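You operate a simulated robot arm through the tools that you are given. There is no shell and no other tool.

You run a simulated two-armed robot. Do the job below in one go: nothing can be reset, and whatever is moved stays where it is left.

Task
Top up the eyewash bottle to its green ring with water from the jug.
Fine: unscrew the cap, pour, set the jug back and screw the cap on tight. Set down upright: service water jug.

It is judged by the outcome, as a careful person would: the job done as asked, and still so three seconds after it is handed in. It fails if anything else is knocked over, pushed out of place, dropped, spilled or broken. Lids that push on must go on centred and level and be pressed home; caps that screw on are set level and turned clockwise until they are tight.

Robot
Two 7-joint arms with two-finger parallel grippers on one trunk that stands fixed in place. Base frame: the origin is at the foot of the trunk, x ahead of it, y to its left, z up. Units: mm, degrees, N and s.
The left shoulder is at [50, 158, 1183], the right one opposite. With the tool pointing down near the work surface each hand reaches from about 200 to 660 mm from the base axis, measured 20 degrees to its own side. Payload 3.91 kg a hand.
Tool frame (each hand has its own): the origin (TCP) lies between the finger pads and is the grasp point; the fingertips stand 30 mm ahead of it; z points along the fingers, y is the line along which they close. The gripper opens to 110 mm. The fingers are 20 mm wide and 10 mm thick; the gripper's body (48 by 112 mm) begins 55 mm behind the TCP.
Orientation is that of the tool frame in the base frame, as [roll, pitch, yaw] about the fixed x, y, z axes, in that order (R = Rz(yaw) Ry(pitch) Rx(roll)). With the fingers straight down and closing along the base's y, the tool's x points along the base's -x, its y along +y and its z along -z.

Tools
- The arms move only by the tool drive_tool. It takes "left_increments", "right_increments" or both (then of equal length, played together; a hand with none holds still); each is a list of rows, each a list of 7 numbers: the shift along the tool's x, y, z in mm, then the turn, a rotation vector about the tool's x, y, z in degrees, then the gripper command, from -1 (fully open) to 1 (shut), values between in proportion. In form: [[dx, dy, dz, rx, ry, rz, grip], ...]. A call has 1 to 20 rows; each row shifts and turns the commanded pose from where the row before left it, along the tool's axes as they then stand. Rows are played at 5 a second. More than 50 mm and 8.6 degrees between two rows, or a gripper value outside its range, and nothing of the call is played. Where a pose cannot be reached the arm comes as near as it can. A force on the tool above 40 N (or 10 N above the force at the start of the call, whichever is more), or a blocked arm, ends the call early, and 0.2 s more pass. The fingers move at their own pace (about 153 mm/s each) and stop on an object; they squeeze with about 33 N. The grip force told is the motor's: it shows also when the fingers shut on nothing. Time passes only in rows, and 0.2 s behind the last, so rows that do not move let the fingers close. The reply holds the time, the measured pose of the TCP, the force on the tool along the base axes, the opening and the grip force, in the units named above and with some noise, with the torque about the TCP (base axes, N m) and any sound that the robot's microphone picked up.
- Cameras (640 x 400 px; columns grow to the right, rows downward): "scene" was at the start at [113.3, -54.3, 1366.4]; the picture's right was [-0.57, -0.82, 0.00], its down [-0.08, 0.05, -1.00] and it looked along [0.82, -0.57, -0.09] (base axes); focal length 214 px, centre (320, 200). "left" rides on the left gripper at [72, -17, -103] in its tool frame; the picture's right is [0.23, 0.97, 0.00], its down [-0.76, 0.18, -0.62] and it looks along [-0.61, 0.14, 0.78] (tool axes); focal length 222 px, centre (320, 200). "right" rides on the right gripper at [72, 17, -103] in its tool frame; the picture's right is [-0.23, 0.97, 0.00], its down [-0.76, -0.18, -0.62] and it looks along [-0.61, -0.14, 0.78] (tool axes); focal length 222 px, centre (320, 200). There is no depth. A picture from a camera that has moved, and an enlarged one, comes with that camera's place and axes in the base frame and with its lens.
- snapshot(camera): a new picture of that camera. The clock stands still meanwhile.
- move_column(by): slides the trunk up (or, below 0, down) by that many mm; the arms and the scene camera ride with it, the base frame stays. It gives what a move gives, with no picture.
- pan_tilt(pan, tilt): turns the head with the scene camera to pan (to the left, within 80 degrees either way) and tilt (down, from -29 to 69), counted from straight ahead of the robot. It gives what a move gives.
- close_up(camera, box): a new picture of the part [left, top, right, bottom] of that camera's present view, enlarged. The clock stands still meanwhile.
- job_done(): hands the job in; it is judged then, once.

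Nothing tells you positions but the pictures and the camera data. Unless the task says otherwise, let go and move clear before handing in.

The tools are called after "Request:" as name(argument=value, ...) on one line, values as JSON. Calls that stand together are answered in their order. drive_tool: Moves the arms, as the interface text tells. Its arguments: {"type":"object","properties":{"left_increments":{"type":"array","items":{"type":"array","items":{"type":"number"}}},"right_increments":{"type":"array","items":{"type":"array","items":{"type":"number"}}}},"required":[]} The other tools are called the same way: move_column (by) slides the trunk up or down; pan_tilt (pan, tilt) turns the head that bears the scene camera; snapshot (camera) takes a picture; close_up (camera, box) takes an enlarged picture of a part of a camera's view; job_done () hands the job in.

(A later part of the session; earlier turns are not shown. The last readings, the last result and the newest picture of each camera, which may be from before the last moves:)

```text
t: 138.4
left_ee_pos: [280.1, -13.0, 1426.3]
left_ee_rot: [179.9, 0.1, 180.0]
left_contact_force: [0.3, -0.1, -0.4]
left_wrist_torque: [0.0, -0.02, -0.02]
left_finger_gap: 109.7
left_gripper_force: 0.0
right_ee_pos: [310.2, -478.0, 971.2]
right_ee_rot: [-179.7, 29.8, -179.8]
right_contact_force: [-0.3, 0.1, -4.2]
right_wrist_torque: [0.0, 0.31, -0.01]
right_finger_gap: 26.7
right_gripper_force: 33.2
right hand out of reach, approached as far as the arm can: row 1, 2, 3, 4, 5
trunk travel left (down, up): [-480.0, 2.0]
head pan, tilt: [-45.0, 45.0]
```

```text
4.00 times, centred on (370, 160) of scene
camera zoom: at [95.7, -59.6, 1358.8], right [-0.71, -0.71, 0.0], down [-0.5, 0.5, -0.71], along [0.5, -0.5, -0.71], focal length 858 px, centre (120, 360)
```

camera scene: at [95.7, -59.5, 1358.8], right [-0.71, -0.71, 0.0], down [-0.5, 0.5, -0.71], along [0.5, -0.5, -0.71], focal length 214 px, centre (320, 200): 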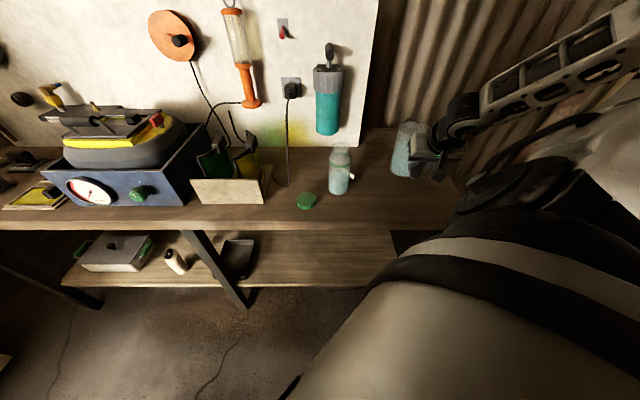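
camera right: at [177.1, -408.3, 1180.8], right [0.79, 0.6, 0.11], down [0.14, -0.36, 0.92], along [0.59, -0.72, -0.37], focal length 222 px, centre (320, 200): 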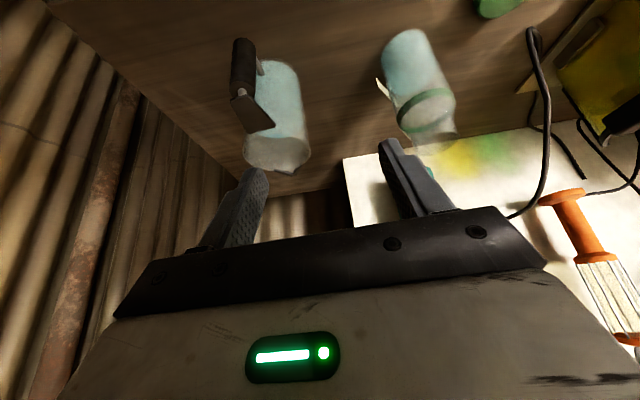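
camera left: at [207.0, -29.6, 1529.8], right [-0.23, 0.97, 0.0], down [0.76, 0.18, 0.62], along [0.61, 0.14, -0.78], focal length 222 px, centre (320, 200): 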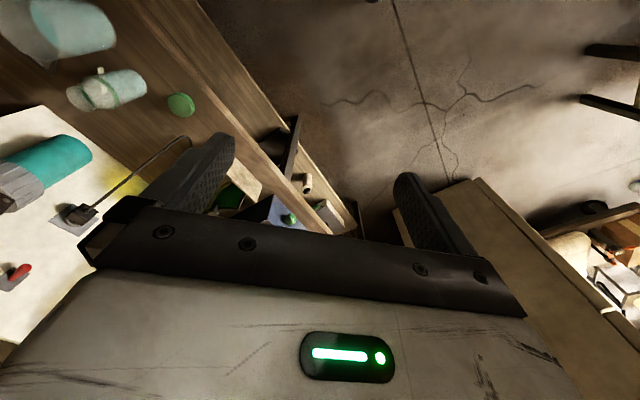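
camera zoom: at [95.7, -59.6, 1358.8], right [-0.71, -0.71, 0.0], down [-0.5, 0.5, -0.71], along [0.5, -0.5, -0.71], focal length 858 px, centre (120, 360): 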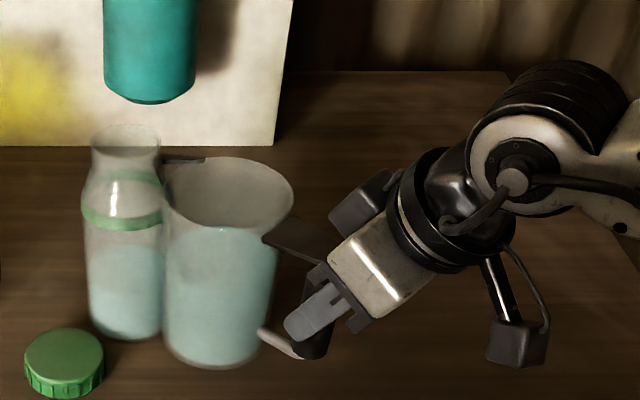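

The arm drifted again at its limit and the jug nudged the bottle sideways (still upright, nothing spilled). From now on I'll check after every small move. Looking at the situation.

Request:
snapshot(camera="scene")

Request:
close_up(camera="left", box=[0, 0, 200, 150])

Request:
close_up(camera="scene", box=[315, 125, 385, 205])

```text
taken
camera scene: at [95.7, -59.6, 1358.8], right [-0.71, -0.71, 0.0], down [-0.5, 0.5, -0.71], along [0.5, -0.5, -0.71], focal length 214 px, centre (320, 200)
```

scene: 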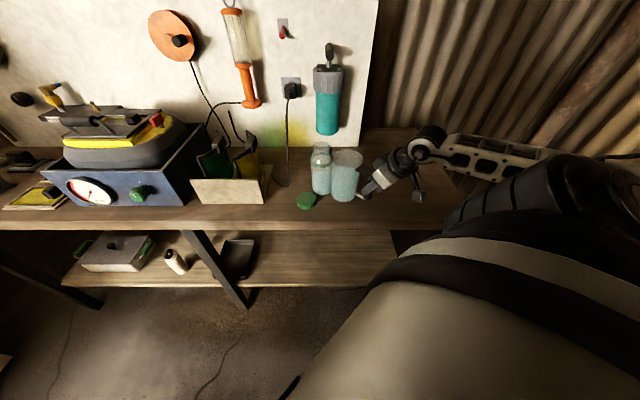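

```text
2.67 times, centred on (100, 75) of left
camera zoom: at [206.9, -29.7, 1529.8], right [-0.23, 0.97, 0.0], down [0.76, 0.18, 0.62], along [0.61, 0.14, -0.78], focal length 592 px, centre (907, 533)
```

zoom: 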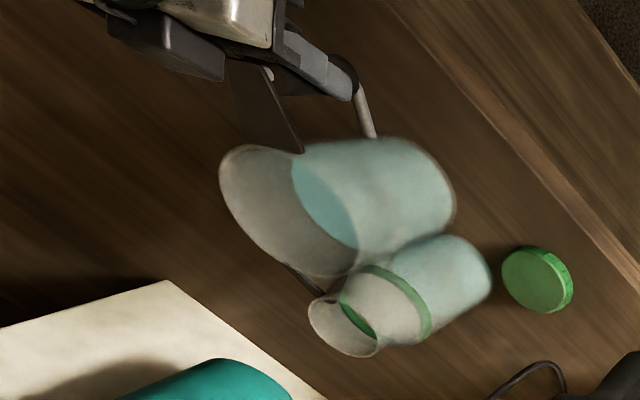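

```text
5.00 times, centred on (350, 165) of scene
camera zoom: at [95.7, -59.6, 1358.8], right [-0.71, -0.71, 0.0], down [-0.5, 0.5, -0.71], along [0.5, -0.5, -0.71], focal length 1072 px, centre (170, 375)
```

zoom: 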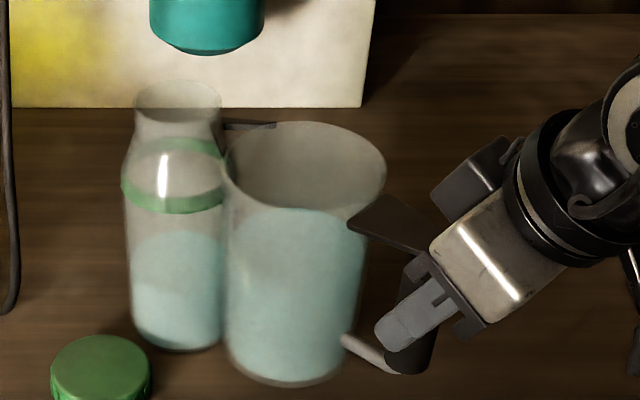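

The bottle now stands at about [485, -456], upright; the jug is right beside it. I back the jug away from it in small, checked steps.

Request:
drive_tool(right_increments=[[4.3, 0, -2.5, 0, 0, 0, 1], [8.7, 0, -5, 0, 0, 0, 1], [8.7, 0, -5, 0, 0, 0, 1]])

Request:
close_up(camera="scene", box=[315, 125, 385, 205])

```text
t: 139.2
left_ee_pos: [278.9, -14.4, 1427.0]
left_ee_rot: [180.0, 0.0, 180.0]
left_contact_force: [0.5, -0.4, -0.1]
left_wrist_torque: [-0.02, 0.01, 0.0]
left_finger_gap: 110.0
left_gripper_force: 0.1
right_ee_pos: [293.2, -466.3, 970.2]
right_ee_rot: [-179.8, 29.9, -179.8]
right_contact_force: [-1.5, 0.4, -4.7]
right_wrist_torque: [-0.01, 0.32, -0.02]
right_finger_gap: 26.8
right_gripper_force: 32.9
right hand out of reach, approached as far as the arm can: row 2, 3
trunk travel left (down, up): [-480.0, 2.0]
head pan, tilt: [-45.0, 45.0]
```

```text
5.00 times, centred on (350, 165) of scene
camera zoom: at [95.7, -59.4, 1358.8], right [-0.71, -0.71, 0.0], down [-0.5, 0.5, -0.71], along [0.5, -0.5, -0.71], focal length 1072 px, centre (170, 375)
```

zoom: 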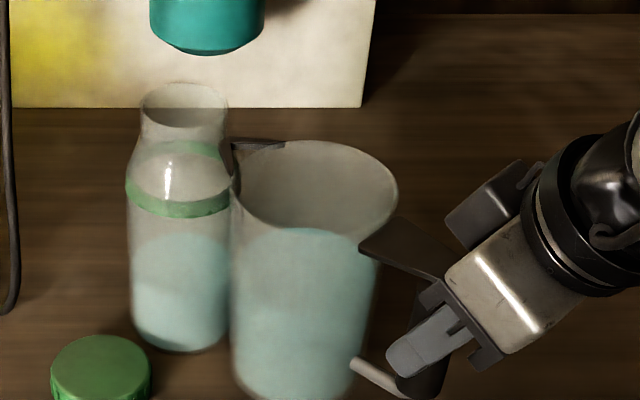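

The arm is sliding along a joint limit here. I'll retrace: turn the jug's heading back negative while moving it back toward its old place, a few rows at a time.

Request:
drive_tool(right_increments=[[4.26, -10.3, -3.62, 1.9, 0, 3.29, 1], [3.66, -10.64, -3.27, 1.9, 0, 3.29, 1], [3.04, -10.94, -2.91, 1.9, 0, 3.29, 1]])

Request:
close_up(camera="scene", box=[310, 110, 430, 210])

```text
t: 140.0
left_ee_pos: [279.4, -13.1, 1426.7]
left_ee_rot: [-180.0, -0.1, -180.0]
left_contact_force: [0.2, -0.6, 0.0]
left_wrist_torque: [0.02, 0.02, 0.0]
left_finger_gap: 110.0
left_gripper_force: 0.0
right_ee_pos: [278.7, -498.8, 973.3]
right_ee_rot: [-179.9, 29.9, 168.7]
right_contact_force: [-0.4, 0.3, -4.9]
right_wrist_torque: [0.06, 0.33, 0.03]
right_finger_gap: 26.9
right_gripper_force: 33.2
trunk travel left (down, up): [-480.0, 2.0]
head pan, tilt: [-45.0, 45.0]
```

```text
4.00 times, centred on (370, 160) of scene
camera zoom: at [95.7, -59.5, 1358.8], right [-0.71, -0.71, 0.0], down [-0.5, 0.5, -0.71], along [0.5, -0.5, -0.71], focal length 858 px, centre (120, 360)
```

zoom: 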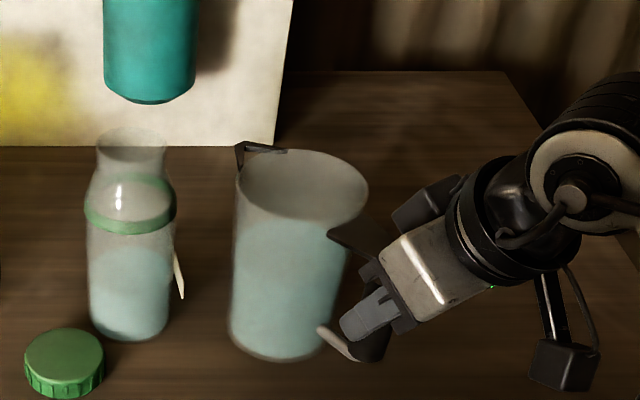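

The jug is clear of the bottle at about [378, -519]. I'll set it down here and re-grasp it with a flatter tool angle.

Request:
drive_tool(right_increments=[[2.5, 0, 4.33, 0, 0, 0, 1], [2.5, 0, 4.33, 0, 0, 0, 1], [1, 0, 1.73, 0, 0, 0, 1], [0, 0, 0, 0, 0, 0, 1]])

Request:
drive_tool(right_increments=[[0.75, 0, 1.3, 0, 0, 0, 1], [0.5, 0, 0.87, 0, 0, 0, 1], [0, 0, 0, 0, 0, 0, 1]])

```text
t: 141.0
left_ee_pos: [280.6, -14.3, 1426.0]
left_ee_rot: [-179.9, 0.1, -180.0]
left_contact_force: [-0.2, -0.2, 1.2]
left_wrist_torque: [0.02, -0.01, 0.0]
left_finger_gap: 109.8
left_gripper_force: 0.2
right_ee_pos: [277.7, -497.8, 962.1]
right_ee_rot: [-179.8, 29.9, 168.9]
right_contact_force: [-0.3, -0.4, -4.8]
right_wrist_torque: [0.08, 0.37, 0.01]
right_finger_gap: 27.0
right_gripper_force: 32.8
trunk travel left (down, up): [-480.0, 2.0]
head pan, tilt: [-45.0, 45.0]
```

```text
t: 141.8
left_ee_pos: [279.6, -14.5, 1425.7]
left_ee_rot: [180.0, 0.0, -180.0]
left_contact_force: [-0.5, 0.6, -0.5]
left_wrist_torque: [0.02, 0.04, -0.02]
left_finger_gap: 109.8
left_gripper_force: 0.0
right_ee_pos: [277.1, -497.9, 958.8]
right_ee_rot: [-179.9, 29.9, 168.8]
right_contact_force: [-0.9, -0.5, -4.6]
right_wrist_torque: [0.02, 0.32, 0.02]
right_finger_gap: 26.7
right_gripper_force: 32.8
trunk travel left (down, up): [-480.0, 2.0]
head pan, tilt: [-45.0, 45.0]
```

Request:
drive_tool(right_increments=[[0.5, 0, 0.87, 0, 0, 0, 1], [0.25, 0, 0.43, 0, 0, 0, 1], [0, 0, 0, 0, 0, 0, 1]])

Request:
drive_tool(right_increments=[[0.4, 0, 0.7, 0, 0, 0, 1], [0, 0, 0, 0, 0, 0, 1]])

```text
t: 142.6
left_ee_pos: [280.1, -13.9, 1425.8]
left_ee_rot: [180.0, 0.0, 179.9]
left_contact_force: [-1.2, 0.4, 0.7]
left_wrist_torque: [0.01, 0.01, -0.01]
left_finger_gap: 109.8
left_gripper_force: 0.0
right_ee_pos: [277.9, -497.8, 956.9]
right_ee_rot: [-179.8, 30.0, 168.9]
right_contact_force: [-1.7, 0.0, -1.4]
right_wrist_torque: [0.03, -0.03, -0.04]
right_finger_gap: 26.7
right_gripper_force: 33.3
trunk travel left (down, up): [-480.0, 2.0]
head pan, tilt: [-45.0, 45.0]
```

```text
t: 143.2
left_ee_pos: [279.2, -13.1, 1425.9]
left_ee_rot: [-179.9, -0.1, -180.0]
left_contact_force: [0.8, 0.5, -0.3]
left_wrist_torque: [0.01, 0.04, 0.02]
left_finger_gap: 110.2
left_gripper_force: 0.0
right_ee_pos: [278.5, -498.2, 957.3]
right_ee_rot: [-179.6, 30.1, 168.8]
right_contact_force: [-0.8, -0.8, 3.2]
right_wrist_torque: [0.01, -0.56, -0.14]
right_finger_gap: 27.0
right_gripper_force: 32.7
trunk travel left (down, up): [-480.0, 2.0]
head pan, tilt: [-45.0, 45.0]
```

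Touched down. Release and back straight out.

Request:
drive_tool(right_increments=[[-0.2, 0, -0.4, 0, 0, 0, 1], [0, 0, 0, 0, 0, 0, 0.4], [0, 0, 0, 0, 0, 0, 0], [0, 0, 0, 0, 0, 0, -0.4], [0, 0, 0, 0, 0, 0, -0.4], [0, 0, -10, 0, 0, 0, -0.4], [0, 0, -15, 0, 0, 0, -0.4]])

Request:
close_up(camera="scene", box=[310, 110, 430, 210])

Request:
close_up(camera="right", box=[200, 30, 460, 240])

```text
t: 144.8
left_ee_pos: [278.7, -13.7, 1426.3]
left_ee_rot: [-179.9, 0.0, 180.0]
left_contact_force: [0.5, -0.6, 0.3]
left_wrist_torque: [0.0, -0.03, 0.03]
left_finger_gap: 110.2
left_gripper_force: 0.1
right_ee_pos: [265.3, -495.3, 979.0]
right_ee_rot: [-179.7, 30.0, 168.7]
right_contact_force: [1.4, -0.3, 0.1]
right_wrist_torque: [-0.02, -0.01, 0.01]
right_finger_gap: 77.1
right_gripper_force: 0.0
trunk travel left (down, up): [-480.0, 2.0]
head pan, tilt: [-45.0, 45.0]
```

```text
4.00 times, centred on (370, 160) of scene
camera zoom: at [95.4, -59.0, 1358.9], right [-0.71, -0.71, 0.0], down [-0.5, 0.5, -0.71], along [0.5, -0.5, -0.71], focal length 858 px, centre (120, 360)
```

zoom: 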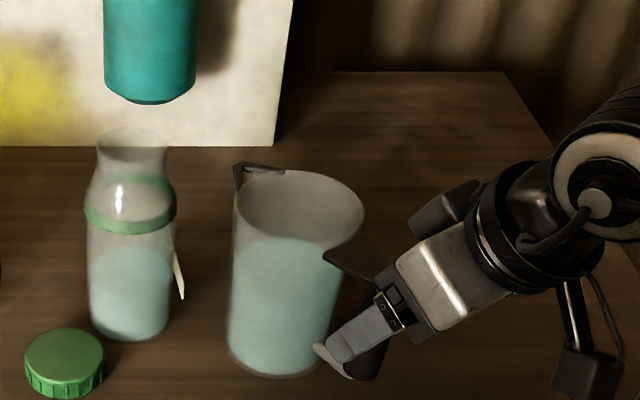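

```text
1.90 times, centred on (330, 135) of right
camera zoom: at [156.9, -457.0, 1032.3], right [0.38, 0.92, 0.11], down [0.31, -0.24, 0.92], along [0.87, -0.32, -0.37], focal length 423 px, centre (301, 324)
```

zoom: 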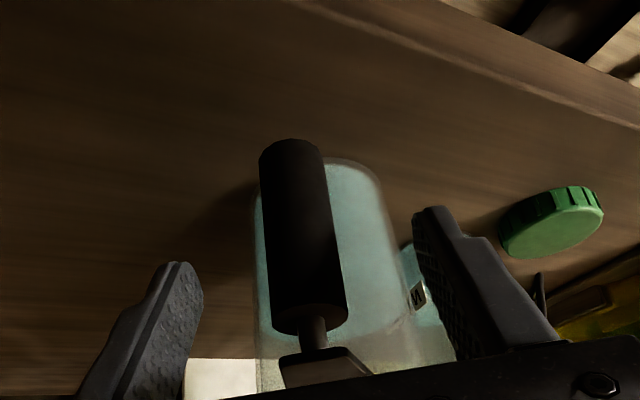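

The jug stands fine. Back off more, then flatten the tool angle step by step away from the jug.

Request:
drive_tool(right_increments=[[0, 0, -20, 0, 0, 0, -0.4], [0, 0, -25, 0, 0, 0, -0.4], [0, 0, -25, 0, 0, 0, -0.4], [0, 0, 0, 0, -7.5, 0, -0.4], [0, 0, 0, 0, -7.5, 0, -0.4]])

Request:
drive_tool(right_increments=[[0, 0, 0, 0, -7.5, 0, -0.4], [0, 0, 0, 0, -7.5, 0, -0.4], [0, 0, 0, 0, 0, 0, -0.4]])

Request:
snapshot(camera="right")

```text
t: 146.0
left_ee_pos: [278.1, -12.7, 1426.1]
left_ee_rot: [-179.8, 0.0, 180.0]
left_contact_force: [-0.1, -0.8, 1.0]
left_wrist_torque: [0.01, -0.01, -0.02]
left_finger_gap: 110.2
left_gripper_force: 0.1
right_ee_pos: [248.2, -473.5, 1041.5]
right_ee_rot: [-179.6, 45.1, 168.8]
right_contact_force: [0.3, 0.1, -0.7]
right_wrist_torque: [0.0, 0.0, 0.02]
right_finger_gap: 77.1
right_gripper_force: 0.0
right hand out of reach, approached as far as the arm can: row 4, 5
trunk travel left (down, up): [-480.0, 2.0]
head pan, tilt: [-45.0, 45.0]
```

```text
t: 146.8
left_ee_pos: [279.5, -12.7, 1427.0]
left_ee_rot: [-179.9, 0.0, 180.0]
left_contact_force: [0.8, 0.7, -0.6]
left_wrist_torque: [-0.01, 0.0, 0.0]
left_finger_gap: 109.8
left_gripper_force: 0.0
right_ee_pos: [265.7, -465.1, 1041.4]
right_ee_rot: [-179.5, 60.0, 168.9]
right_contact_force: [0.7, 0.1, 0.5]
right_wrist_torque: [0.01, -0.02, 0.01]
right_finger_gap: 76.9
right_gripper_force: 0.0
right hand out of reach, approached as far as the arm can: row 1, 2
trunk travel left (down, up): [-480.0, 2.0]
head pan, tilt: [-45.0, 45.0]
```

```text
taken
camera right: at [146.5, -424.9, 1030.9], right [0.31, 0.93, 0.19], down [-0.19, -0.14, 0.97], along [0.93, -0.33, 0.14], focal length 222 px, centre (320, 200)
```

right: 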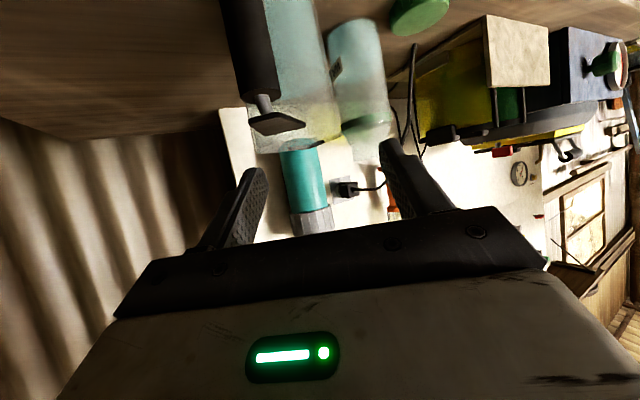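

At this angle the arm wants a bit more heading. Known-good poses were at heading 0°, so I'll turn the tool to heading 0° (the handle bar is round, so an 11° offset to the jug is fine) and move behind the handle.

Request:
drive_tool(right_increments=[[0, 0, 0, -4.76, 0, -2.75, -0.4], [0, 0, 0, -4.76, 0, -2.75, -0.4], [0, 0, 0, 0, 0, 0, -0.4]])

```text
t: 147.6
left_ee_pos: [278.8, -13.2, 1425.9]
left_ee_rot: [-179.9, 0.0, -180.0]
left_contact_force: [1.2, -0.5, 0.3]
left_wrist_torque: [-0.02, 0.0, 0.0]
left_finger_gap: 110.1
left_gripper_force: 0.0
right_ee_pos: [311.8, -432.6, 1040.5]
right_ee_rot: [-179.5, 60.0, 179.9]
right_contact_force: [1.1, 0.0, -0.2]
right_wrist_torque: [-0.01, -0.02, 0.01]
right_finger_gap: 77.2
right_gripper_force: 0.1
right hand out of reach, approached as far as the arm can: row 1, 2
trunk travel left (down, up): [-480.0, 2.0]
head pan, tilt: [-45.0, 45.0]
```

The arm is in a different elbow posture than before. I'll retrace the earlier path that worked: tool-down, back near [167, -511], then pitch and turn to heading 0° from there.

Request:
drive_tool(right_increments=[[-10, 0, -6, 0, 7.5, 0, -0.4], [-9, 0, -8, 0, 7.5, 0, -0.4], [-8, 0, -9, 0, 7.5, 0, -0.4], [-6, 0, -10, 0, 7.5, 0, -0.4], [-5, 0, -11, 0, 7.5, 0, -0.4], [-4, 0, -11, 0, 7.5, 0, -0.4], [-3, 0, -12, 0, 7.5, 0, -0.4], [-1, 0, -12, 0, 7.5, 0, -0.4]])

Request:
snapshot(camera="scene")

```text
t: 149.4
left_ee_pos: [279.2, -13.2, 1426.2]
left_ee_rot: [180.0, 0.0, 180.0]
left_contact_force: [0.0, 0.3, 0.2]
left_wrist_torque: [-0.01, -0.01, -0.02]
left_finger_gap: 110.0
left_gripper_force: 0.1
right_ee_pos: [304.3, -433.1, 1135.7]
right_ee_rot: [-179.9, -0.2, 179.7]
right_contact_force: [-0.5, 0.3, 0.4]
right_wrist_torque: [-0.03, -0.03, 0.01]
right_finger_gap: 77.0
right_gripper_force: 0.2
trunk travel left (down, up): [-480.0, 2.0]
head pan, tilt: [-45.0, 45.0]
```

```text
taken
camera scene: at [95.8, -58.9, 1358.8], right [-0.71, -0.71, 0.0], down [-0.5, 0.5, -0.71], along [0.5, -0.5, -0.71], focal length 214 px, centre (320, 200)
```

scene: 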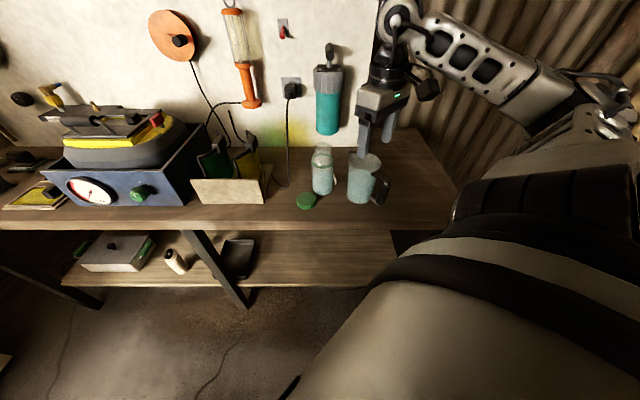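

Request:
drive_tool(right_increments=[[27.4, -15.6, 6, 0, 0, 0, -0.4], [27.4, -15.6, 6, 0, 0, 0, -0.4], [27.4, -15.6, 6, 0, 0, 0, -0.4], [27.4, -15.6, 6, 0, 0, 0, -0.4], [27.4, -15.6, 6, 0, 0, 0, -0.4]])

```text
t: 150.6
left_ee_pos: [278.4, -12.5, 1427.7]
left_ee_rot: [-179.9, 0.0, -180.0]
left_contact_force: [0.5, 0.4, 0.3]
left_wrist_torque: [-0.03, 0.0, 0.0]
left_finger_gap: 109.9
left_gripper_force: 0.0
right_ee_pos: [214.9, -485.4, 1117.9]
right_ee_rot: [-179.7, -0.1, 179.7]
right_contact_force: [-0.7, -0.3, -0.3]
right_wrist_torque: [0.01, -0.05, -0.02]
right_finger_gap: 77.2
right_gripper_force: 0.0
right hand out of reach, approached as far as the arm can: row 4, 5
trunk travel left (down, up): [-480.0, 2.0]
head pan, tilt: [-45.0, 45.0]
```

Request:
drive_tool(right_increments=[[0, 0, 0, 0, 0, 8.17, -0.4], [0, 0, 0, 0, 0, 8.17, -0.4], [0, 0, 0, 0, 0, 8.17, -0.4], [0, 0, 0, 0, 0, 8.17, -0.4], [0, 0, 0, 0, 0, 8.17, -0.4], [0, 0, 0, 0, 0, 8.17, -0.4], [12, -18, 6, 0, 0, 0, -0.4], [12, -18, 6, 0, 0, 0, -0.4], [0, 0, 0, 0, 0, 0, -0.4]])

Request:
snapshot(camera="scene")

```text
t: 152.6
left_ee_pos: [280.0, -12.6, 1424.8]
left_ee_rot: [-179.9, 0.0, -180.0]
left_contact_force: [0.2, -0.1, 0.1]
left_wrist_torque: [0.01, -0.01, 0.03]
left_finger_gap: 110.0
left_gripper_force: 0.0
right_ee_pos: [169.8, -492.7, 1106.9]
right_ee_rot: [-179.8, 0.1, 130.7]
right_contact_force: [-0.5, -0.4, 0.5]
right_wrist_torque: [-0.01, -0.01, -0.01]
right_finger_gap: 77.1
right_gripper_force: 0.1
trunk travel left (down, up): [-480.0, 2.0]
head pan, tilt: [-45.0, 45.0]
```

```text
taken
camera scene: at [95.6, -59.1, 1358.8], right [-0.71, -0.71, 0.0], down [-0.5, 0.5, -0.71], along [0.5, -0.5, -0.71], focal length 214 px, centre (320, 200)
```

scene: 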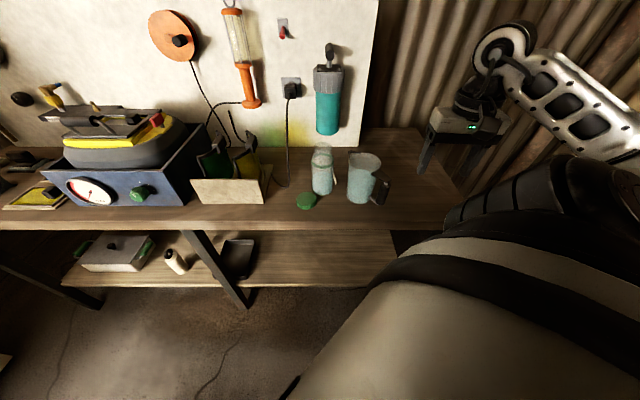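

I'll also put the trunk back to its original height, to replicate the earlier successful path exactly.

Request:
drive_tool(right_increments=[[0, -12, -27, 0, 0, 0, -0.4], [0, 0, -28, 0, 0, 0, -0.4], [0, 0, 0, 0, 0, 0, -0.4]])

Request:
move_column(by=-55)

```text
t: 153.4
left_ee_pos: [278.9, -13.1, 1426.4]
left_ee_rot: [-180.0, 0.0, -179.9]
left_contact_force: [-0.1, 0.2, -0.3]
left_wrist_torque: [-0.01, 0.0, 0.01]
left_finger_gap: 109.9
left_gripper_force: 0.0
right_ee_pos: [175.7, -494.8, 1112.2]
right_ee_rot: [-179.9, 0.2, 130.7]
right_contact_force: [0.1, -0.6, -0.1]
right_wrist_torque: [-0.01, 0.03, 0.03]
right_finger_gap: 76.9
right_gripper_force: 0.1
right hand out of reach, approached as far as the arm can: row 1, 2
trunk travel left (down, up): [-480.0, 2.0]
head pan, tilt: [-45.0, 45.0]
```

```text
t: 154.3
left_ee_pos: [278.9, -13.7, 1370.0]
left_ee_rot: [-179.9, 0.0, 179.9]
left_contact_force: [-0.2, 0.4, 0.4]
left_wrist_torque: [-0.02, 0.0, -0.01]
left_finger_gap: 110.0
left_gripper_force: 0.1
right_ee_pos: [176.5, -495.3, 1058.3]
right_ee_rot: [-179.9, 0.2, 130.7]
right_contact_force: [-0.1, 0.2, 0.4]
right_wrist_torque: [0.0, 0.0, 0.01]
right_finger_gap: 77.3
right_gripper_force: 0.1
trunk travel left (down, up): [-425.0, 57.0]
head pan, tilt: [-45.0, 45.0]
```

Request:
drive_tool(right_increments=[[0, -10, -20, 0, 0, 0, -0.4], [0, -6, -20, 0, 0, 0, -0.4], [0, 0, -10, 0, 0, 0, -0.4]])

```text
t: 155.1
left_ee_pos: [279.4, -13.4, 1371.6]
left_ee_rot: [-179.9, -0.1, -180.0]
left_contact_force: [-0.5, -0.1, 0.0]
left_wrist_torque: [0.02, 0.0, -0.03]
left_finger_gap: 109.8
left_gripper_force: 0.0
right_ee_pos: [185.2, -507.0, 1061.7]
right_ee_rot: [180.0, 0.2, 130.7]
right_contact_force: [0.7, 1.0, 0.7]
right_wrist_torque: [-0.02, 0.0, -0.01]
right_finger_gap: 77.1
right_gripper_force: 0.0
right hand out of reach, approached as far as the arm can: row 1, 2, 3
trunk travel left (down, up): [-425.0, 57.0]
head pan, tilt: [-45.0, 45.0]
```

The elbow posture blocks upward motion here. I'll go back to the start posture (tool down near [276, -294, 1310]) to reset the arm's configuration.

Request:
drive_tool(right_increments=[[-4.2, 34.4, 0, 0, 0, 0, -0.4], [-4.2, 34.4, 0, 0, 0, 0, -0.4], [-4.2, 34.4, 0, 0, 0, 0, -0.4], [-4.2, 34.4, 0, 0, 0, 0, -0.4], [0, 0, -10, 0, 0, -8, -0.4], [0, 0, -10, 0, 0, -8, -0.4], [0, 0, -10, 0, 0, -8, -0.4], [0, 0, -10, 0, 0, -8, -0.4], [0, 0, -10, 0, 0, -8, -0.4], [0, 0, -10, 0, 0, -8, -0.4]])

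Request:
drive_tool(right_increments=[[3.4, 22, -30, 0, 0, 0, -0.4], [3.4, 22, -30, 0, 0, 0, -0.4], [3.4, 22, -30, 0, 0, 0, -0.4], [3.4, 22, -30, 0, 0, 0, -0.4], [3.4, 22, -30, 0, 0, 0, -0.4], [3.4, 22, -30, 0, 0, 0, -0.4]])

Request:
snapshot(camera="scene")

```text
t: 157.3
left_ee_pos: [278.8, -13.2, 1371.1]
left_ee_rot: [-179.9, 0.0, -180.0]
left_contact_force: [0.6, -0.3, -0.3]
left_wrist_torque: [0.0, -0.01, 0.01]
left_finger_gap: 109.9
left_gripper_force: 0.0
right_ee_pos: [300.4, -427.2, 1120.9]
right_ee_rot: [-179.8, 0.0, 178.9]
right_contact_force: [0.9, 0.0, 0.1]
right_wrist_torque: [0.01, -0.01, -0.01]
right_finger_gap: 77.0
right_gripper_force: 0.1
trunk travel left (down, up): [-425.0, 57.0]
head pan, tilt: [-45.0, 45.0]
```

```text
t: 158.7
left_ee_pos: [279.6, -12.5, 1371.4]
left_ee_rot: [-179.8, 0.1, 180.0]
left_contact_force: [0.0, -0.3, 0.7]
left_wrist_torque: [-0.01, 0.01, -0.02]
left_finger_gap: 110.4
left_gripper_force: 0.1
right_ee_pos: [285.7, -293.6, 1304.7]
right_ee_rot: [-179.9, 0.0, 178.7]
right_contact_force: [-0.7, 0.5, 0.3]
right_wrist_torque: [-0.01, -0.03, 0.02]
right_finger_gap: 77.0
right_gripper_force: 0.0
right hand out of reach, approached as far as the arm can: row 1
trunk travel left (down, up): [-425.0, 57.0]
head pan, tilt: [-45.0, 45.0]
```

```text
taken
camera scene: at [95.5, -58.5, 1303.8], right [-0.71, -0.71, 0.0], down [-0.5, 0.5, -0.71], along [0.5, -0.5, -0.71], focal length 214 px, centre (320, 200)
```

scene: 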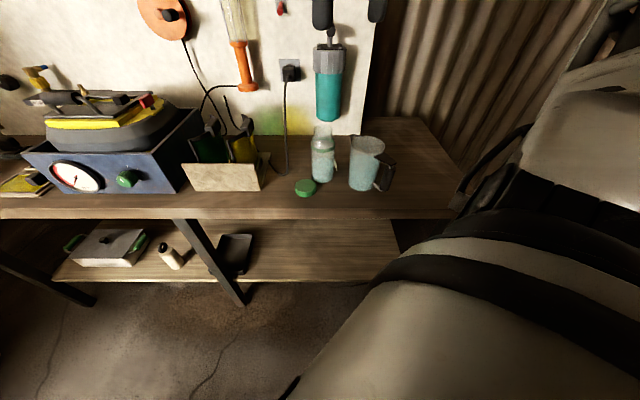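

Arm is reset and the bench is in clear view. Re-measuring object positions.

Request:
close_up(camera="scene", box=[285, 115, 405, 205])

Request:
close_up(camera="left", box=[0, 0, 200, 150])

Request:
snapshot(camera="right")

```text
4.44 times, centred on (345, 160) of scene
camera zoom: at [95.5, -58.5, 1303.8], right [-0.71, -0.71, 0.0], down [-0.5, 0.5, -0.71], along [0.5, -0.5, -0.71], focal length 953 px, centre (209, 378)
```

zoom: 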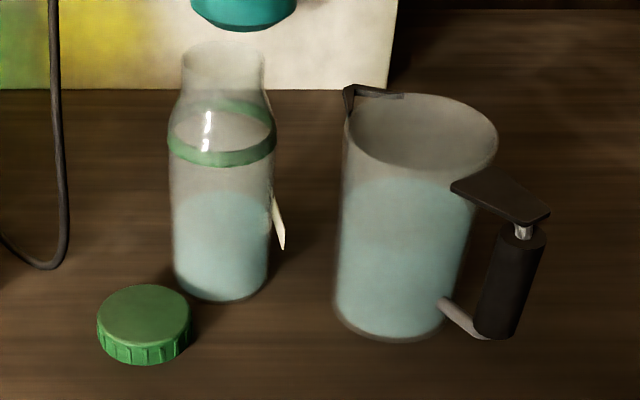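

```text
2.67 times, centred on (100, 75) of left
camera zoom: at [206.8, -28.4, 1474.8], right [-0.23, 0.97, 0.0], down [0.76, 0.18, 0.62], along [0.61, 0.14, -0.78], focal length 592 px, centre (907, 533)
```

zoom: 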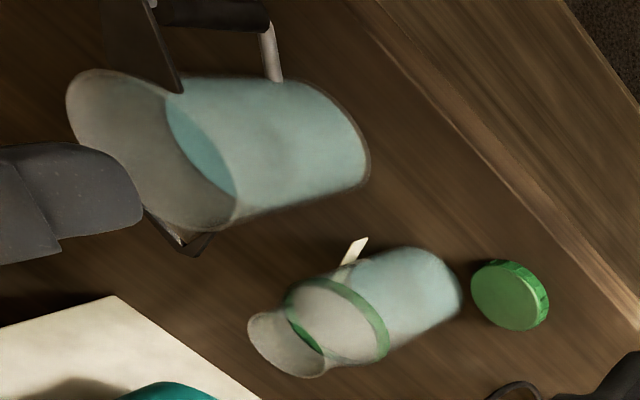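

```text
taken
camera right: at [214.0, -275.6, 1407.6], right [0.25, 0.97, 0.0], down [0.76, -0.19, 0.62], along [0.6, -0.16, -0.78], focal length 222 px, centre (320, 200)
```

right: 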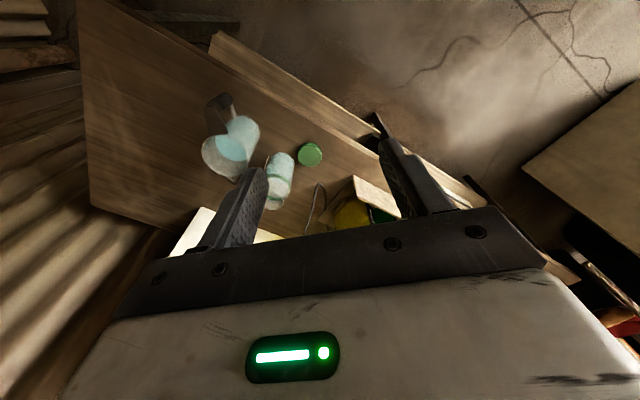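

Objects: bottle ≈ [480, -455], jug centre ≈ [376, -519] heading ≈ -10°, cap ≈ [474, -371], all upright. I'll redo the approach path from the start posture.

Request:
drive_tool(right_increments=[[-2.8, -25, 37, 0, 0, 0, -0.4], [-2.8, -25, 37, 0, 0, 0, -0.4], [-2.8, -25, 37, 0, 0, 0, -0.4], [-2.8, -25, 37, 0, 0, 0, -0.4], [-2.8, -25, 37, 0, 0, 0, -0.4], [0, 0, 0, 0, 0, 7.3, -0.4], [0, 0, 0, 0, 0, 7.3, -0.4], [0, 0, 0, 0, 0, 7.3, -0.4], [0, 0, 0, 0, 0, 7.3, -0.4], [0, 0, 0, 0, 0, 7.3, -0.4], [0, 0, 0, 0, 0, 7.3, -0.4]])

```text
t: 161.1
left_ee_pos: [278.9, -14.1, 1371.0]
left_ee_rot: [-179.9, 0.0, 180.0]
left_contact_force: [-0.5, -0.3, -0.1]
left_wrist_torque: [0.01, 0.02, -0.01]
left_finger_gap: 110.0
left_gripper_force: 0.0
right_ee_pos: [292.3, -420.3, 1115.5]
right_ee_rot: [-179.9, 0.2, 134.8]
right_contact_force: [-0.2, 0.7, 0.2]
right_wrist_torque: [0.0, 0.02, 0.0]
right_finger_gap: 76.9
right_gripper_force: 0.0
trunk travel left (down, up): [-425.0, 57.0]
head pan, tilt: [-45.0, 45.0]
```

Request:
drive_tool(right_increments=[[4.7, -30.6, 2, 0, 0, 0, -0.4], [4.7, -30.6, 2, 0, 0, 0, -0.4], [4.7, -30.6, 2, 0, 0, 0, -0.4], [4.7, -30.6, 2, 0, 0, 0, -0.4], [4.7, -30.6, 2, 0, 0, 0, -0.4]])

```text
t: 162.3
left_ee_pos: [279.8, -13.0, 1370.8]
left_ee_rot: [-180.0, 0.0, -180.0]
left_contact_force: [0.5, 0.0, -0.3]
left_wrist_torque: [-0.02, 0.02, 0.02]
left_finger_gap: 110.1
left_gripper_force: 0.0
right_ee_pos: [165.5, -510.3, 1106.7]
right_ee_rot: [180.0, 0.2, 134.9]
right_contact_force: [-0.7, 0.1, 0.4]
right_wrist_torque: [-0.02, -0.03, -0.01]
right_finger_gap: 77.1
right_gripper_force: 0.0
trunk travel left (down, up): [-425.0, 57.0]
head pan, tilt: [-45.0, 45.0]
```

Same pose as before is reached, so this is the good posture. Replaying the pitch-down path.

Request:
drive_tool(right_increments=[[0, 0, 10.8, 0, 0, 4.1, -0.4], [0, 0, 10.8, 0, -7.5, 0, -0.4], [1.4, 0, 10.7, 0, -7.5, 0, -0.4], [2.8, 0, 10.4, 0, -7.5, 0, -0.4], [4.1, 0, 10, 0, -7.5, 0, -0.4], [5.4, 0, 9.4, 0, -7.5, 0, -0.4], [6.6, 0, 8.6, 0, -7.5, 0, -0.4], [0, 0, 0, 0, 0, 0, -0.4]])

Request:
drive_tool(right_increments=[[-13.8, 26.1, -1.4, 0, 0, 0, -0.4], [-13.8, 26.1, -1.4, 0, 0, 0, -0.4], [-13.8, 26.1, -1.4, 0, 0, 0, -0.4], [-13.8, 26.1, -1.4, 0, 0, 0, -0.4], [0, 0, 0, 0, 0, 0, -0.4]])

```text
t: 164.1
left_ee_pos: [278.3, -12.4, 1372.3]
left_ee_rot: [-179.9, 0.0, 179.9]
left_contact_force: [0.3, -0.3, -0.8]
left_wrist_torque: [-0.04, 0.01, -0.02]
left_finger_gap: 110.2
left_gripper_force: 0.0
right_ee_pos: [189.2, -535.6, 1016.5]
right_ee_rot: [180.0, 45.1, 130.9]
right_contact_force: [-0.3, 0.0, 0.2]
right_wrist_torque: [0.05, 0.0, 0.02]
right_finger_gap: 76.8
right_gripper_force: 0.0
right hand out of reach, approached as far as the arm can: row 6, 7
trunk travel left (down, up): [-425.0, 57.0]
head pan, tilt: [-45.0, 45.0]
```

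```text
t: 165.3
left_ee_pos: [279.1, -11.7, 1371.6]
left_ee_rot: [-180.0, 0.0, 179.9]
left_contact_force: [0.4, 0.3, -0.2]
left_wrist_torque: [-0.01, 0.0, 0.01]
left_finger_gap: 110.1
left_gripper_force: 0.1
right_ee_pos: [290.6, -496.4, 1058.3]
right_ee_rot: [-179.9, 45.1, 130.8]
right_contact_force: [0.4, 0.5, -0.1]
right_wrist_torque: [0.0, 0.02, 0.02]
right_finger_gap: 76.8
right_gripper_force: 0.2
right hand out of reach, approached as far as the arm can: row 1
trunk travel left (down, up): [-425.0, 57.0]
head pan, tilt: [-45.0, 45.0]
```

Same as before. Now rotate to heading 0° and flatten to 30°.

Request:
drive_tool(right_increments=[[0, 0, 0, -5.77, 0, -5.77, -0.4], [0, 0, 0, -5.77, 0, -5.77, -0.4], [0, 0, 0, -5.77, 0, -5.77, -0.4], [0, 0, 0, -5.77, 0, -5.77, -0.4], [0, 0, 0, -5.77, 0, -5.77, -0.4], [0, 0, 0, 0, 0, 0, -0.4]])

Request:
drive_tool(right_increments=[[0, 0, 0, 0, -7.5, 0, -0.4], [0, 0, 0, 0, -7.5, 0, -0.4], [0, 0, 0, 0, 0, 0, -0.4]])

Request:
snapshot(camera="scene")

Request:
snapshot(camera="right")

```text
t: 166.7
left_ee_pos: [279.8, -12.9, 1371.0]
left_ee_rot: [-179.9, 0.1, -180.0]
left_contact_force: [0.4, 0.7, 0.0]
left_wrist_torque: [0.01, -0.01, 0.0]
left_finger_gap: 110.1
left_gripper_force: 0.1
right_ee_pos: [291.4, -497.8, 1057.5]
right_ee_rot: [-179.7, 45.0, 172.0]
right_contact_force: [0.3, 0.7, 0.9]
right_wrist_torque: [-0.02, 0.0, 0.0]
right_finger_gap: 77.1
right_gripper_force: 0.0
trunk travel left (down, up): [-425.0, 57.0]
head pan, tilt: [-45.0, 45.0]
```

```text
t: 167.5
left_ee_pos: [279.4, -13.9, 1369.9]
left_ee_rot: [-180.0, 0.0, 179.9]
left_contact_force: [0.2, 1.0, 0.4]
left_wrist_torque: [-0.02, -0.01, 0.04]
left_finger_gap: 110.0
left_gripper_force: 0.0
right_ee_pos: [291.3, -497.6, 1057.5]
right_ee_rot: [-179.6, 60.1, 171.9]
right_contact_force: [0.4, 0.7, 0.5]
right_wrist_torque: [0.02, 0.04, 0.0]
right_finger_gap: 77.0
right_gripper_force: 0.0
trunk travel left (down, up): [-425.0, 57.0]
head pan, tilt: [-45.0, 45.0]
```

```text
taken
camera scene: at [95.5, -59.1, 1303.8], right [-0.71, -0.71, 0.0], down [-0.5, 0.5, -0.71], along [0.5, -0.5, -0.71], focal length 214 px, centre (320, 200)
```

scene: 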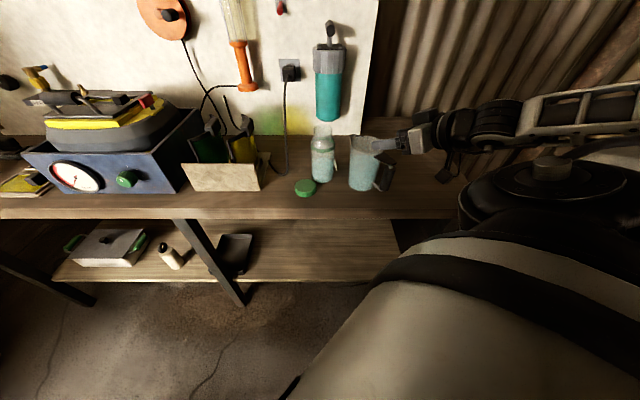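

```text
taken
camera right: at [170.2, -463.8, 1046.5], right [0.25, 0.95, 0.19], down [-0.18, -0.15, 0.97], along [0.95, -0.28, 0.14], focal length 222 px, centre (320, 200)
```

right: 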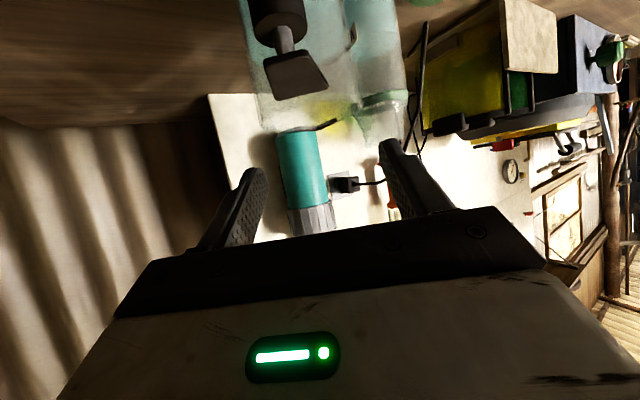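

p = 30° at heading -8° holds without drift. Now back up horizontally behind the handle.

Request:
drive_tool(right_increments=[[14.5, 0, -25, 0, 0, 0, -0.4], [14.5, 0, -25, 0, 0, 0, -0.4]])

Request:
drive_tool(right_increments=[[10, 0, -17, 0, 0, 0, -0.4], [0, 0, 0, 0, 0, 0, -0.4]])

Request:
snapshot(camera="right")

```text
t: 168.1
left_ee_pos: [278.7, -13.8, 1371.5]
left_ee_rot: [-180.0, 0.0, 180.0]
left_contact_force: [0.0, -0.5, -0.5]
left_wrist_torque: [-0.01, 0.0, 0.02]
left_finger_gap: 110.2
left_gripper_force: 0.0
right_ee_pos: [245.9, -490.8, 1056.6]
right_ee_rot: [-179.8, 60.0, 171.7]
right_contact_force: [0.4, -0.2, -0.9]
right_wrist_torque: [-0.01, -0.02, 0.03]
right_finger_gap: 76.9
right_gripper_force: 0.0
right hand out of reach, approached as far as the arm can: row 2
trunk travel left (down, up): [-425.0, 57.0]
head pan, tilt: [-45.0, 45.0]
```

```text
t: 168.7
left_ee_pos: [279.1, -13.3, 1371.7]
left_ee_rot: [-179.9, 0.0, 179.9]
left_contact_force: [-0.1, 1.2, -0.6]
left_wrist_torque: [0.03, 0.0, -0.04]
left_finger_gap: 109.9
left_gripper_force: 0.1
right_ee_pos: [244.2, -490.7, 1056.6]
right_ee_rot: [-179.6, 60.1, 171.9]
right_contact_force: [0.0, 0.9, -0.3]
right_wrist_torque: [-0.02, -0.01, 0.01]
right_finger_gap: 77.1
right_gripper_force: 0.0
right hand out of reach, approached as far as the arm can: row 1
trunk travel left (down, up): [-425.0, 57.0]
head pan, tilt: [-45.0, 45.0]
```

```text
taken
camera right: at [123.3, -457.3, 1045.5], right [0.26, 0.95, 0.19], down [-0.18, -0.15, 0.97], along [0.95, -0.28, 0.14], focal length 222 px, centre (320, 200)
```

right: 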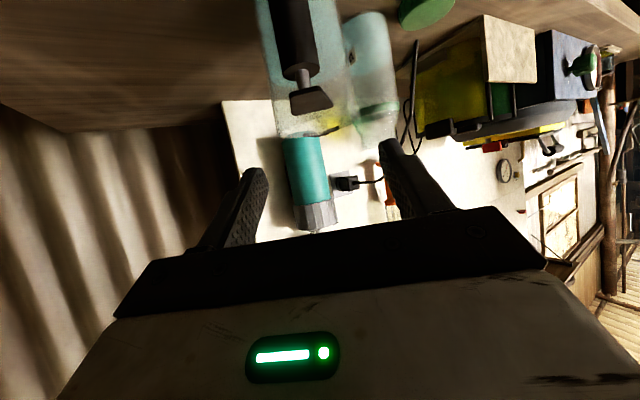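

Clamped only by the elbow fold; descending gives more room. The handle is between the open fingers laterally, so I descend vertically in checked steps.

Request:
drive_tool(right_increments=[[17.3, 0, 10, 0, 0, 0, -0.4], [17.3, 0, 10, 0, 0, 0, -0.4]])

Request:
close_up(camera="right", box=[200, 0, 460, 240])

Request:
close_up(camera="scene", box=[330, 110, 450, 210])

```text
t: 169.3
left_ee_pos: [279.6, -13.1, 1371.4]
left_ee_rot: [180.0, 0.0, 179.9]
left_contact_force: [0.2, -0.1, -1.1]
left_wrist_torque: [0.02, -0.02, -0.03]
left_finger_gap: 109.8
left_gripper_force: 0.0
right_ee_pos: [244.3, -489.7, 1016.3]
right_ee_rot: [-179.6, 60.1, 172.0]
right_contact_force: [-0.5, -0.2, 0.6]
right_wrist_torque: [0.03, 0.03, -0.01]
right_finger_gap: 77.2
right_gripper_force: 0.1
trunk travel left (down, up): [-425.0, 57.0]
head pan, tilt: [-45.0, 45.0]
```

```text
1.67 times, centred on (330, 120) of right
camera zoom: at [122.5, -455.9, 1005.7], right [0.25, 0.95, 0.19], down [-0.18, -0.15, 0.97], along [0.95, -0.28, 0.14], focal length 370 px, centre (303, 333)
```

zoom: 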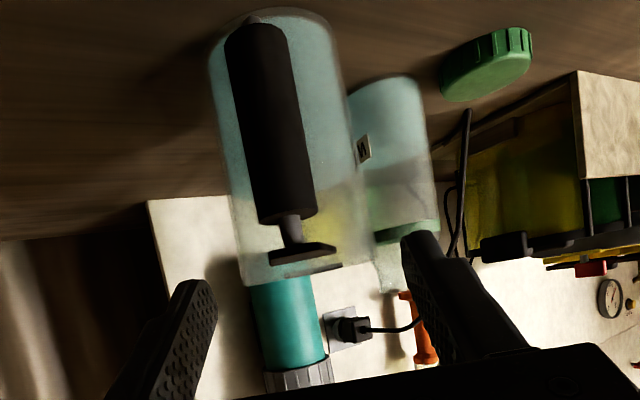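

```text
4.00 times, centred on (390, 160) of scene
camera zoom: at [95.5, -59.2, 1303.9], right [-0.71, -0.71, 0.0], down [-0.5, 0.5, -0.71], along [0.5, -0.5, -0.71], focal length 858 px, centre (40, 360)
```

zoom: 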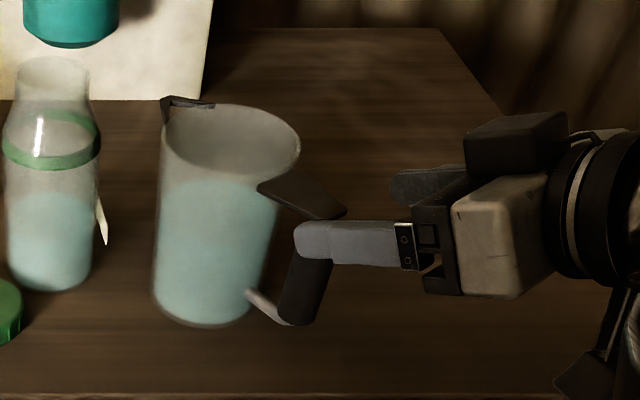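

The bar is ~25–30 mm ahead and centred. Descend to handle height, then forward.

Request:
drive_tool(right_increments=[[17.3, 0, 10, 0, 0, 0, -0.4], [17.3, 0, 10, 0, 0, 0, -0.4]])

Request:
close_up(camera="right", box=[200, 0, 460, 240])

```text
t: 169.9
left_ee_pos: [280.1, -12.5, 1370.4]
left_ee_rot: [179.9, -0.1, 180.0]
left_contact_force: [-0.4, 0.1, -0.6]
left_wrist_torque: [0.03, 0.01, -0.03]
left_finger_gap: 109.9
left_gripper_force: 0.0
right_ee_pos: [244.5, -491.0, 978.3]
right_ee_rot: [-179.6, 60.1, 171.8]
right_contact_force: [0.0, 0.3, -0.3]
right_wrist_torque: [0.0, -0.02, 0.02]
right_finger_gap: 77.0
right_gripper_force: 0.1
trunk travel left (down, up): [-425.0, 57.0]
head pan, tilt: [-45.0, 45.0]
```

```text
1.67 times, centred on (330, 120) of right
camera zoom: at [123.6, -457.3, 966.7], right [0.25, 0.95, 0.19], down [-0.18, -0.15, 0.97], along [0.95, -0.28, 0.14], focal length 370 px, centre (303, 333)
```

zoom: 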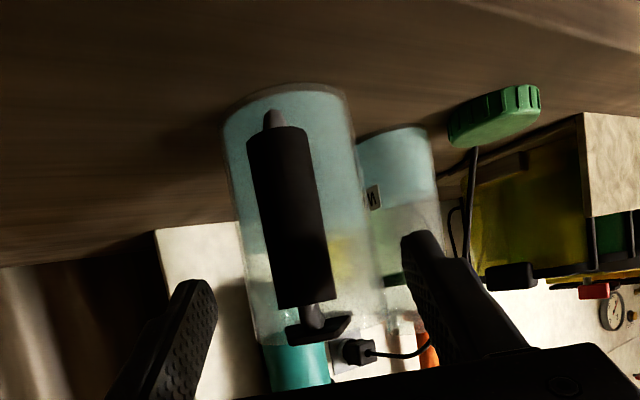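

Request:
drive_tool(right_increments=[[19, 0, 11, 0, 0, 0, -0.4], [-6.5, 0, 11.3, 0, 0, 0, -0.4], [-6.5, 0, 11.3, 0, 0, 0, -0.4], [0, 0, 0, 0, 0, 0, -0.4]])

Request:
close_up(camera="right", box=[200, 0, 460, 240])

Request:
close_up(camera="scene", box=[330, 110, 450, 210])

```text
t: 170.9
left_ee_pos: [278.0, -12.8, 1371.2]
left_ee_rot: [-179.8, 0.0, 180.0]
left_contact_force: [0.3, -0.2, 0.1]
left_wrist_torque: [-0.03, -0.01, -0.02]
left_finger_gap: 110.1
left_gripper_force: 0.1
right_ee_pos: [268.8, -493.8, 956.2]
right_ee_rot: [-179.7, 60.1, 171.8]
right_contact_force: [-0.5, -0.7, 0.4]
right_wrist_torque: [0.0, 0.0, -0.02]
right_finger_gap: 77.2
right_gripper_force: 0.0
trunk travel left (down, up): [-425.0, 57.0]
head pan, tilt: [-45.0, 45.0]
```

```text
1.67 times, centred on (330, 120) of right
camera zoom: at [147.6, -461.3, 945.2], right [0.26, 0.95, 0.19], down [-0.18, -0.15, 0.97], along [0.95, -0.28, 0.14], focal length 370 px, centre (303, 333)
```

zoom: 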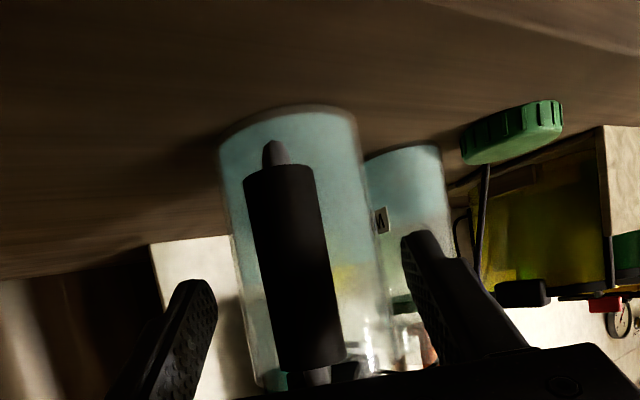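

```text
4.00 times, centred on (390, 160) of scene
camera zoom: at [95.5, -59.0, 1303.9], right [-0.71, -0.71, 0.0], down [-0.5, 0.5, -0.71], along [0.5, -0.5, -0.71], focal length 858 px, centre (40, 360)
```

zoom: 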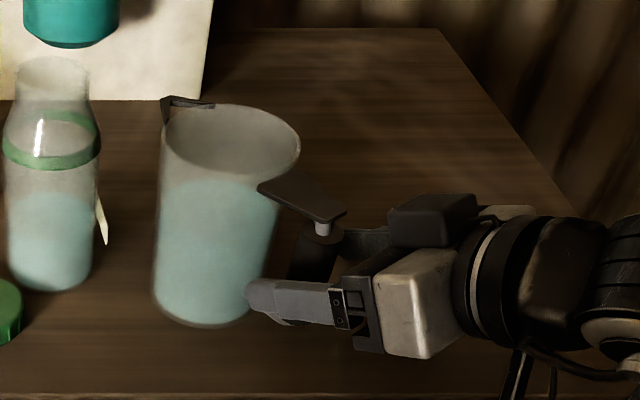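

The bar seems still ~12–18 mm ahead of the TCP. Move forward 12 mm and close gently.

Request:
drive_tool(right_increments=[[-3, 0, 5.2, 0, 0, 0, -0.4], [-3, 0, 5.2, 0, 0, 0, -0.4], [0, 0, 0, 0, 0, 0, -0.4]])

Request:
close_up(camera="right", box=[200, 0, 460, 240])

Request:
close_up(camera="scene", box=[350, 130, 430, 200])

```text
t: 171.7
left_ee_pos: [279.2, -13.8, 1370.6]
left_ee_rot: [-179.9, 0.0, 180.0]
left_contact_force: [-1.4, -0.3, 0.2]
left_wrist_torque: [-0.01, -0.01, 0.02]
left_finger_gap: 109.8
left_gripper_force: 0.0
right_ee_pos: [281.1, -496.6, 956.3]
right_ee_rot: [-179.6, 59.9, 171.8]
right_contact_force: [-0.8, -0.1, -0.3]
right_wrist_torque: [0.02, -0.01, 0.01]
right_finger_gap: 76.8
right_gripper_force: 0.0
trunk travel left (down, up): [-425.0, 57.0]
head pan, tilt: [-45.0, 45.0]
```

```text
1.67 times, centred on (330, 120) of right
camera zoom: at [159.5, -462.9, 945.3], right [0.26, 0.95, 0.19], down [-0.18, -0.15, 0.97], along [0.95, -0.28, 0.14], focal length 370 px, centre (303, 333)
```

zoom: 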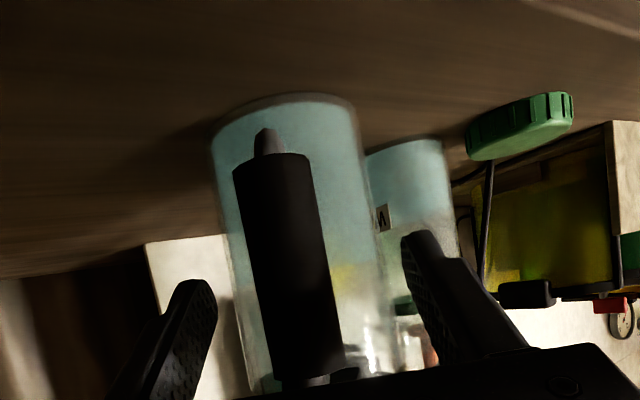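

```text
5.71 times, centred on (390, 165) of scene
camera zoom: at [95.5, -59.1, 1303.8], right [-0.71, -0.71, 0.0], down [-0.5, 0.5, -0.71], along [0.5, -0.5, -0.71], focal length 1226 px, centre (-80, 400)
```

zoom: 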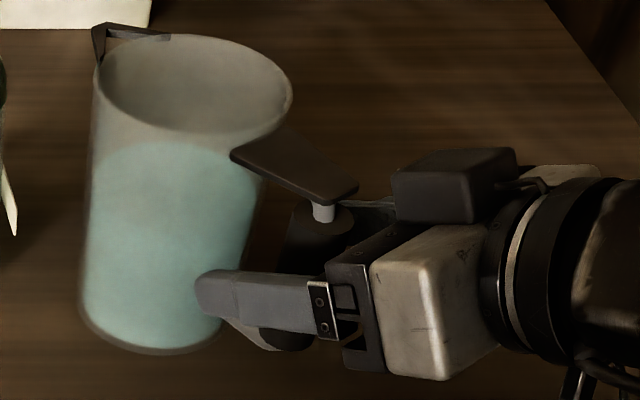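

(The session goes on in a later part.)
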